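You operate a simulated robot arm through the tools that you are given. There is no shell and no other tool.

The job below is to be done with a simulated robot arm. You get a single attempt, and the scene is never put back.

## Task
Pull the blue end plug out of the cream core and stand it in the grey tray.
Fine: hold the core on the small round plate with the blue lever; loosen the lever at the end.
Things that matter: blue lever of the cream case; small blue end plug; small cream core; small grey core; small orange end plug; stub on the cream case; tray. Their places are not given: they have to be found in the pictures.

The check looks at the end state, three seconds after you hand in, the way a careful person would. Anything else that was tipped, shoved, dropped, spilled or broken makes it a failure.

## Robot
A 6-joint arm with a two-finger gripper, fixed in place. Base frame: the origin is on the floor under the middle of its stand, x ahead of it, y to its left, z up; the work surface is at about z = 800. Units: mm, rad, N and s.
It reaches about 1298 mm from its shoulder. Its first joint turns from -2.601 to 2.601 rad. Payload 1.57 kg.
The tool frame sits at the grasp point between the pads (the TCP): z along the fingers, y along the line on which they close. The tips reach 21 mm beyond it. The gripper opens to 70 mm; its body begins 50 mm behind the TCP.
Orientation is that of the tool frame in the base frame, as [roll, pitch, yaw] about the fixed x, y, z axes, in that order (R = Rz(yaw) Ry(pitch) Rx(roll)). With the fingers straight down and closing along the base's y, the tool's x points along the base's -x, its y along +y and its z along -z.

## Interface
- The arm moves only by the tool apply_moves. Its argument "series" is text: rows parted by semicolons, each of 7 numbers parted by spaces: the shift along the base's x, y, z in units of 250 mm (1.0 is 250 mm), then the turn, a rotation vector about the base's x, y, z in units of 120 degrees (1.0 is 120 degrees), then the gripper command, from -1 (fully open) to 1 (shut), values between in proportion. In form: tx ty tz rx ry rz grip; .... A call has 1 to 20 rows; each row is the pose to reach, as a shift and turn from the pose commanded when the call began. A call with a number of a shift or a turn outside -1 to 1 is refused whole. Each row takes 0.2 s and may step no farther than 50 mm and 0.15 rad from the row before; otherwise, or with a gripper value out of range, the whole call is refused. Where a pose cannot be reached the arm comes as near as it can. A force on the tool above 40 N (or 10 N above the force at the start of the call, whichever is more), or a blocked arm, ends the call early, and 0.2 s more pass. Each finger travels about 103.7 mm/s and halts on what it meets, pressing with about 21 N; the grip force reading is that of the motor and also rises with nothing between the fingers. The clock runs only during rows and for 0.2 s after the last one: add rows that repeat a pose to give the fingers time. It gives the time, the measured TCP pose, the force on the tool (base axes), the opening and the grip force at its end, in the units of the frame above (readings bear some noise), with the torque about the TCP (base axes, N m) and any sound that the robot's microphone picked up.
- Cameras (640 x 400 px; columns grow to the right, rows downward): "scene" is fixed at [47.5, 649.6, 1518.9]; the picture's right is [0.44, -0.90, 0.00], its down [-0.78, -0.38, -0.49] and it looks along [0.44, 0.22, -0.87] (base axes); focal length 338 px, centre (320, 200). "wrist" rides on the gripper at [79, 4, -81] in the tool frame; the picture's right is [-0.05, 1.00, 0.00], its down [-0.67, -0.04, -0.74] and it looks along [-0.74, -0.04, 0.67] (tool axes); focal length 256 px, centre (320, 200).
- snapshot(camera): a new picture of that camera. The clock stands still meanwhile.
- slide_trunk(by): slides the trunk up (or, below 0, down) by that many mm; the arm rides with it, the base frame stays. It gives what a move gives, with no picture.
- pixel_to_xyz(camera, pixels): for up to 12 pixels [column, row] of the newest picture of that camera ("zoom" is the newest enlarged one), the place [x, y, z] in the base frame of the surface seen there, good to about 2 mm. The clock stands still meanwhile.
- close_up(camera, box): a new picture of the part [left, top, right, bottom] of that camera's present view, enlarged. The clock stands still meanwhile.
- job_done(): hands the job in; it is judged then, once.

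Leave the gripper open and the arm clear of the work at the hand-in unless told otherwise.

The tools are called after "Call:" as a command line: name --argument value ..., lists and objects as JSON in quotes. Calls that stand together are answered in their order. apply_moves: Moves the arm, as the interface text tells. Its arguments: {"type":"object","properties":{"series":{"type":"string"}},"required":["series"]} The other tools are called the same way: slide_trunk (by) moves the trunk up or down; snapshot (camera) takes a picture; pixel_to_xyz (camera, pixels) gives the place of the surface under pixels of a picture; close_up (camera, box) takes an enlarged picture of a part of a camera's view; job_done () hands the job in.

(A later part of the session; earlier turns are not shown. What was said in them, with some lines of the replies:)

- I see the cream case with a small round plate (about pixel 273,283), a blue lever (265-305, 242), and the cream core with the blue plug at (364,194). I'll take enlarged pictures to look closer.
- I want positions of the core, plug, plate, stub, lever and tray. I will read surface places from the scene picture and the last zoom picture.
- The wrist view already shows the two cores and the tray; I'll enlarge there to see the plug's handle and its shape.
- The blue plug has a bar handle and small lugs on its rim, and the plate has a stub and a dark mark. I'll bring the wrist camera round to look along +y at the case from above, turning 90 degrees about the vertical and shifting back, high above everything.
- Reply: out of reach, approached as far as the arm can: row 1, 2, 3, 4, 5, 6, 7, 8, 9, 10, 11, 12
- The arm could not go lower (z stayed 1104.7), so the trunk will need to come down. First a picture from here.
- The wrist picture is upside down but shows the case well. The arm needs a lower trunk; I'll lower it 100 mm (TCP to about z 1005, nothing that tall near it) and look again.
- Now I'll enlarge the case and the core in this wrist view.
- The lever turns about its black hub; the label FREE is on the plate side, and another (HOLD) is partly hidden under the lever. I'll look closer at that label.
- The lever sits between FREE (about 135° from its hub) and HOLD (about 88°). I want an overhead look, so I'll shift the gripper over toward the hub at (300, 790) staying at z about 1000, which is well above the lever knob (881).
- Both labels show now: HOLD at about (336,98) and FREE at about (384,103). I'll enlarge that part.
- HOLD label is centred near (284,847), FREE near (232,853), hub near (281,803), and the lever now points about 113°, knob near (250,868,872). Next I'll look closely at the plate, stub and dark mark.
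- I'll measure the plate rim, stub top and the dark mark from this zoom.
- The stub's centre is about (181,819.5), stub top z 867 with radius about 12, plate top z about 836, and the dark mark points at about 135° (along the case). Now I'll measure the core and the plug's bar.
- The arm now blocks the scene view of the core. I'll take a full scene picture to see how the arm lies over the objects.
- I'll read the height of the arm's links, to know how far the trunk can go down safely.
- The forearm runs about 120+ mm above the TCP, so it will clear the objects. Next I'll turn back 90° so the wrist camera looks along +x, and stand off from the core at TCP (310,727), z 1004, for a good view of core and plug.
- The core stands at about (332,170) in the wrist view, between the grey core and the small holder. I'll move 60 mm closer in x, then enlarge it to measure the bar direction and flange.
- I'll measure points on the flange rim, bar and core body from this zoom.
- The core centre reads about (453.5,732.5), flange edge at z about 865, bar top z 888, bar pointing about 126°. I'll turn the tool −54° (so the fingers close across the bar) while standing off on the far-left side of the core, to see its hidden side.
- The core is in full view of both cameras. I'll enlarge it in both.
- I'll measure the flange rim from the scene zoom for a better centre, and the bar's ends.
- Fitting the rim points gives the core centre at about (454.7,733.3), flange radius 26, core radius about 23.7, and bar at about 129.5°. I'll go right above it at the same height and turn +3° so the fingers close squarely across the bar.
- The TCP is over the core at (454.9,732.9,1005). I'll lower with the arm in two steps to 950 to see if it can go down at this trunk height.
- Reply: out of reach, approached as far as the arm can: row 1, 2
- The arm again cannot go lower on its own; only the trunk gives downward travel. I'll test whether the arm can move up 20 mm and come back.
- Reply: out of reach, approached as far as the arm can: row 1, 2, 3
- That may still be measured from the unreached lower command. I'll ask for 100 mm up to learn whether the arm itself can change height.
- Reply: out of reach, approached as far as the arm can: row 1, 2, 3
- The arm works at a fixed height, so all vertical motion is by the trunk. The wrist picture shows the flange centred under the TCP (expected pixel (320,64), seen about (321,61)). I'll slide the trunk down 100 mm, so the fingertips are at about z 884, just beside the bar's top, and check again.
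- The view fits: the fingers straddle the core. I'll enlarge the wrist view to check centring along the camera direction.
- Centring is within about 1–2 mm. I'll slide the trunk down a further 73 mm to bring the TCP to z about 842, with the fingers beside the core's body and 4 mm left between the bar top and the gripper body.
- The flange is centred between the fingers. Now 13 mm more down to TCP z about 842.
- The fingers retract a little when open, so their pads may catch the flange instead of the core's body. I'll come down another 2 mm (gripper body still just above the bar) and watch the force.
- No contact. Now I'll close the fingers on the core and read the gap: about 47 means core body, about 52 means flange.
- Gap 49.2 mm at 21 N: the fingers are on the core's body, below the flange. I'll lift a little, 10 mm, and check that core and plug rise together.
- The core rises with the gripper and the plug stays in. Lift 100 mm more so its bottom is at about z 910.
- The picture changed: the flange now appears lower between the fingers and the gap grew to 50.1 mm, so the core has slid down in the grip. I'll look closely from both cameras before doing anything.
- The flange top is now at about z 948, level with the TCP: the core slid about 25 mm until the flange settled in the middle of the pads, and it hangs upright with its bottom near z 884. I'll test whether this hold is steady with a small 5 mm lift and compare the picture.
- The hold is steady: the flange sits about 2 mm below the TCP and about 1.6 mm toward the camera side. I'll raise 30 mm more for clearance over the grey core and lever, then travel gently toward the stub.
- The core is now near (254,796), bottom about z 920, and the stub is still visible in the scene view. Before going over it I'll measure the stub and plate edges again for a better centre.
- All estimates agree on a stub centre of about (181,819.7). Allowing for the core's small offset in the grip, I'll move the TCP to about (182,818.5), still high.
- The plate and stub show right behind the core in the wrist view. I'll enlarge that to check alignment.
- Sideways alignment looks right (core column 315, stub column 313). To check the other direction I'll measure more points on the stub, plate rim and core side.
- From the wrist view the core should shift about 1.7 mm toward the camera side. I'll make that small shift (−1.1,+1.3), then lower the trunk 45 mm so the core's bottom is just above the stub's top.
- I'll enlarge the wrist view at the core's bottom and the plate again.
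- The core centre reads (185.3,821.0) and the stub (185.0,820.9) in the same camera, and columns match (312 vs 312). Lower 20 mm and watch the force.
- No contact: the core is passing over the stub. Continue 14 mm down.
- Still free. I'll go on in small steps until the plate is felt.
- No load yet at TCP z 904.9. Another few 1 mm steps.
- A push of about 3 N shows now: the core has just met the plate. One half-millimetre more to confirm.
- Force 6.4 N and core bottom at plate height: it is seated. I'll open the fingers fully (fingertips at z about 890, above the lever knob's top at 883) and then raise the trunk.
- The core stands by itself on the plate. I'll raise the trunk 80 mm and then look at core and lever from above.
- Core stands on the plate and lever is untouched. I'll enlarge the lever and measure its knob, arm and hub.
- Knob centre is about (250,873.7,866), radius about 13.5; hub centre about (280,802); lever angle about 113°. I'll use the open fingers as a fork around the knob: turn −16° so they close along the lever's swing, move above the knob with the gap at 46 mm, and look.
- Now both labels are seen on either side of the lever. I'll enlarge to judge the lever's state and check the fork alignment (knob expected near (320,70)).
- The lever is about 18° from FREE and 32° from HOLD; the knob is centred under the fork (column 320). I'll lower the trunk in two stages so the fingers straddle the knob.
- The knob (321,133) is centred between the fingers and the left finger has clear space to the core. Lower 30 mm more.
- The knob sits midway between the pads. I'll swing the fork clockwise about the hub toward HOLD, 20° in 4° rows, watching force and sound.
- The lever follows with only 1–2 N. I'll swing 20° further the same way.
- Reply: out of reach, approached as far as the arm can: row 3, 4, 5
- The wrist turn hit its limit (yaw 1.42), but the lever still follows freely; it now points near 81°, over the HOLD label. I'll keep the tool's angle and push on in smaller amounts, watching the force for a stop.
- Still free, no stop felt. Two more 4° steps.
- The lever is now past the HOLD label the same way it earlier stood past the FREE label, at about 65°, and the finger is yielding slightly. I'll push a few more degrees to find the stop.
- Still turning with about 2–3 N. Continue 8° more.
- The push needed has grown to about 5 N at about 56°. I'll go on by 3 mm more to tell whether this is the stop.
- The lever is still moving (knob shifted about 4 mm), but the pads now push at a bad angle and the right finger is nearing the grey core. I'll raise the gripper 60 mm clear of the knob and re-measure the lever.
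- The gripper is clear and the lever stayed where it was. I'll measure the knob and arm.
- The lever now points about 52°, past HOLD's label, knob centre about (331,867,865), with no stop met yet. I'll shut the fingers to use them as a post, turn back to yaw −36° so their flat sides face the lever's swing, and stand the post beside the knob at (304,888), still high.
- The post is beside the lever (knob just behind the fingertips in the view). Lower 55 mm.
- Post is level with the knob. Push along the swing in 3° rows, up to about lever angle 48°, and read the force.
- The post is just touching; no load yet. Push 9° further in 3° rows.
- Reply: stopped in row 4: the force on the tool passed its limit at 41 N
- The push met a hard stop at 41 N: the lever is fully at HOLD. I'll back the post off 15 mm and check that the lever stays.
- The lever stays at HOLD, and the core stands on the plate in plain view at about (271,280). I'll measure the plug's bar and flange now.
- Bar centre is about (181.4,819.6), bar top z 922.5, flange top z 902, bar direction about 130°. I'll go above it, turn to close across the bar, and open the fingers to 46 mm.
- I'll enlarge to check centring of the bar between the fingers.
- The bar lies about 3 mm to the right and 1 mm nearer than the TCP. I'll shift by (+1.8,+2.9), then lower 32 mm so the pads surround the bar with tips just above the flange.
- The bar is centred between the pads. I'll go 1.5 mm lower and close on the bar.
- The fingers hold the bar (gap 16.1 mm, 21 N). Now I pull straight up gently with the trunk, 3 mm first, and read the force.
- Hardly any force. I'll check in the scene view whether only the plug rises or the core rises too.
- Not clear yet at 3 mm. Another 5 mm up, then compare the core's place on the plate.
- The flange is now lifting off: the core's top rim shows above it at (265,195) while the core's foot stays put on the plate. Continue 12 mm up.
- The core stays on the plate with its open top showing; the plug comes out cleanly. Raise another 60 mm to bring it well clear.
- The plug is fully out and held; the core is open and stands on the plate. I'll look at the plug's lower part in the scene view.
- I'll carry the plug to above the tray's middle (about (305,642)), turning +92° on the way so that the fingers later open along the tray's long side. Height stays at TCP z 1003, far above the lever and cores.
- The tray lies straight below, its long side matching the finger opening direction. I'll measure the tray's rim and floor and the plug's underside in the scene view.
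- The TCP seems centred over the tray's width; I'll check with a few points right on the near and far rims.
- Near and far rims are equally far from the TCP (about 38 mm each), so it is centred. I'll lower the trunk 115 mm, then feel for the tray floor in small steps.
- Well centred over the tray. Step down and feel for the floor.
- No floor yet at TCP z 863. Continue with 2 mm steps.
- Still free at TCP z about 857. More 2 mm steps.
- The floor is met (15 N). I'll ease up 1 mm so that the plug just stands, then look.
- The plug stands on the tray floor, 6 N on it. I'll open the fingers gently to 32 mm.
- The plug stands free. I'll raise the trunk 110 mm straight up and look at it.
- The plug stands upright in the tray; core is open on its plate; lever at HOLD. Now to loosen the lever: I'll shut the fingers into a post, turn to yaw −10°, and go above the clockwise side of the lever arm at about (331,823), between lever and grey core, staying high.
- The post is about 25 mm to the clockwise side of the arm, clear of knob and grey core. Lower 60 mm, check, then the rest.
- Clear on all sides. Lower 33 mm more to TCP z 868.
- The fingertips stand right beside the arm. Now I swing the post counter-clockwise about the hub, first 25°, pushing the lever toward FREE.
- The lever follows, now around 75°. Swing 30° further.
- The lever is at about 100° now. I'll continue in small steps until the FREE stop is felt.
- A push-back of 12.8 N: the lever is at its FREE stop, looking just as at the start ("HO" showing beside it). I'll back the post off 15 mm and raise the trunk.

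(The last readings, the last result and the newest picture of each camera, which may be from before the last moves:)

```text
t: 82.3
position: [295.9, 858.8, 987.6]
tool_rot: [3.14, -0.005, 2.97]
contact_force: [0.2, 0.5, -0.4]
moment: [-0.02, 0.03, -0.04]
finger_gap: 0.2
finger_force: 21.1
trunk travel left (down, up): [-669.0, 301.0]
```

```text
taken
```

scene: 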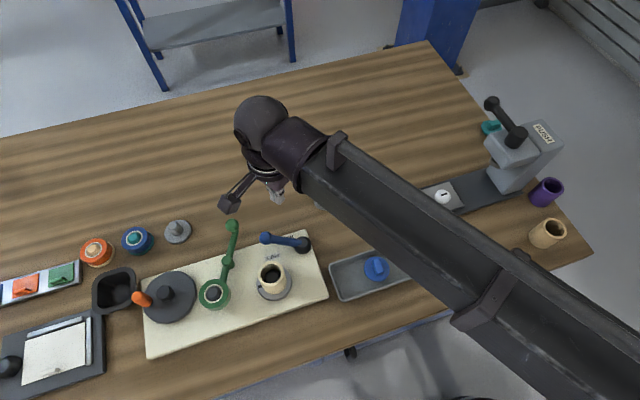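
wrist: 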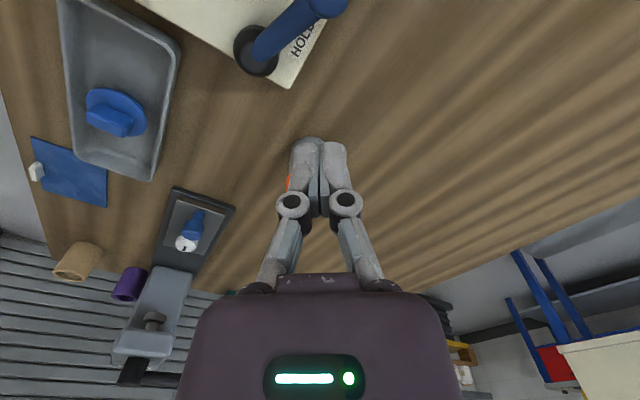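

The lever is back at FREE, the core stands open on the plate, and the plug stands in the tray. I'll raise the trunk to the starting height, then open the gripper and move the arm aside to about its starting place.

Call:
slide_trunk --by 117

Call:
apply_moves --series "0.04 -0.16 0 0 0 0.014 0.5; 0.08 -0.32 0 0 0 0.028 0; 0.12 -0.48 0 0 0 0.042 -0.5; 0.16 -0.64 0 0 0 0.056 -1; 0.2 -0.8 0 0 0 0.07 -1; 0.24 -0.96 0 0 0 0.083 -1; 0.24 -0.96 0 0 0 0.083 -1"

Call:
snapshot --camera "scene"

Call:
snapshot --camera "wrist"

```text
t: 83.7
position: [295.9, 857.7, 1102.5]
tool_rot: [3.139, -0.004, 2.968]
contact_force: [0.2, 0.1, 0.5]
moment: [0.0, -0.01, 0.02]
finger_gap: 0.1
finger_force: 20.3
trunk travel left (down, up): [-786.0, 184.0]
```

```text
t: 85.3
position: [355.0, 616.2, 1103.8]
tool_rot: [3.14, -0.004, -3.139]
contact_force: [0.2, -0.4, 0.5]
moment: [0.05, -0.01, 0.01]
finger_gap: 70.1
finger_force: 0.1
trunk travel left (down, up): [-786.0, 184.0]
```

```text
taken
```

scene: 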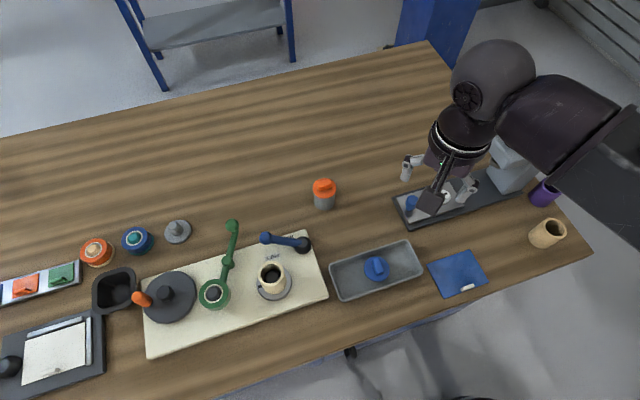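

```text
taken
```

wrist: 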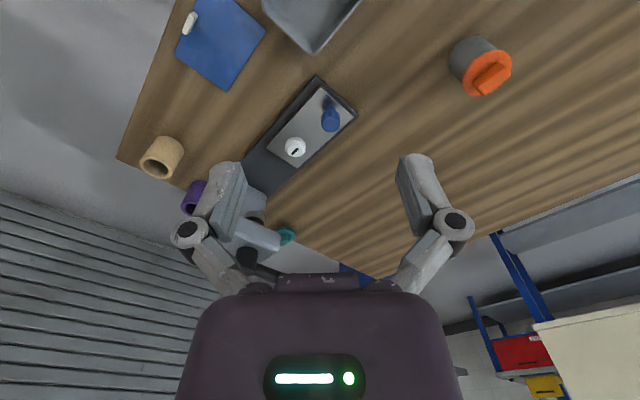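

The arm is clear and open. A last close look at the case, core, lever and the plug in the tray.

Call:
close_up --camera "scene" --box '[225, 210, 345, 310]'

Call:
close_up --camera "scene" --box '[320, 225, 430, 305]'

Call:
pixel_to_xyz --camera "scene" --pixels '[[265, 238], [302, 243], [323, 183], [272, 268], [375, 265], [377, 270], [270, 290]]'

```text
4.00 times, centred on (285, 260) of scene
```

zoom: 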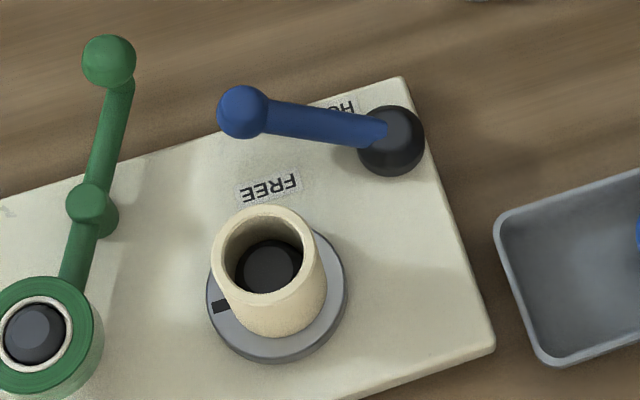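

```text
5.00 times, centred on (375, 265) of scene
```

zoom: 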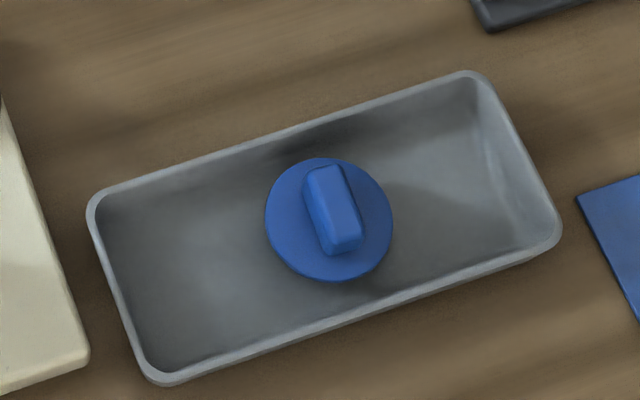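

```text
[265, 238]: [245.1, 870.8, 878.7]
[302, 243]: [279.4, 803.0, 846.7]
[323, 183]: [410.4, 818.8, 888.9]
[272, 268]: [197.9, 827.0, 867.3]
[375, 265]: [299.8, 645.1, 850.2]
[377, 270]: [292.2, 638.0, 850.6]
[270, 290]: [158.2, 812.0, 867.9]
```

Everything checks out:
- The plug stands upright in the tray, bar top at z 850.
- The core is seated and open on the plate.
- The lever is back at FREE, with its knob at (245,871) as at the start.
- The case and the grey core have not moved.
- The gripper is open and the arm is clear.

I'm handing in the job.

Call:
job_done

```text
The job is handed in.
```

I pulled the blue end plug out of the cream core and stood it upright in the middle of the grey tray. The job is handed in, but no verdict has come back.

- **Core:** it sits over the stub on the small round plate. I turned the blue lever to its HOLD stop before pulling, and the core stayed put while the plug came out.
- **Lever:** it is back at its FREE stop, in the same position as at the start.
- **Everything else:** the final pictures show the case and the grey core with its orange plug unmoved, and nothing looks tipped or shoved.
- **Slip while lifting:** the core slid about 25 mm down in the grip on the first lift. It then held steady and was set down without being dropped.

The gripper is open and the arm is back near its starting place.
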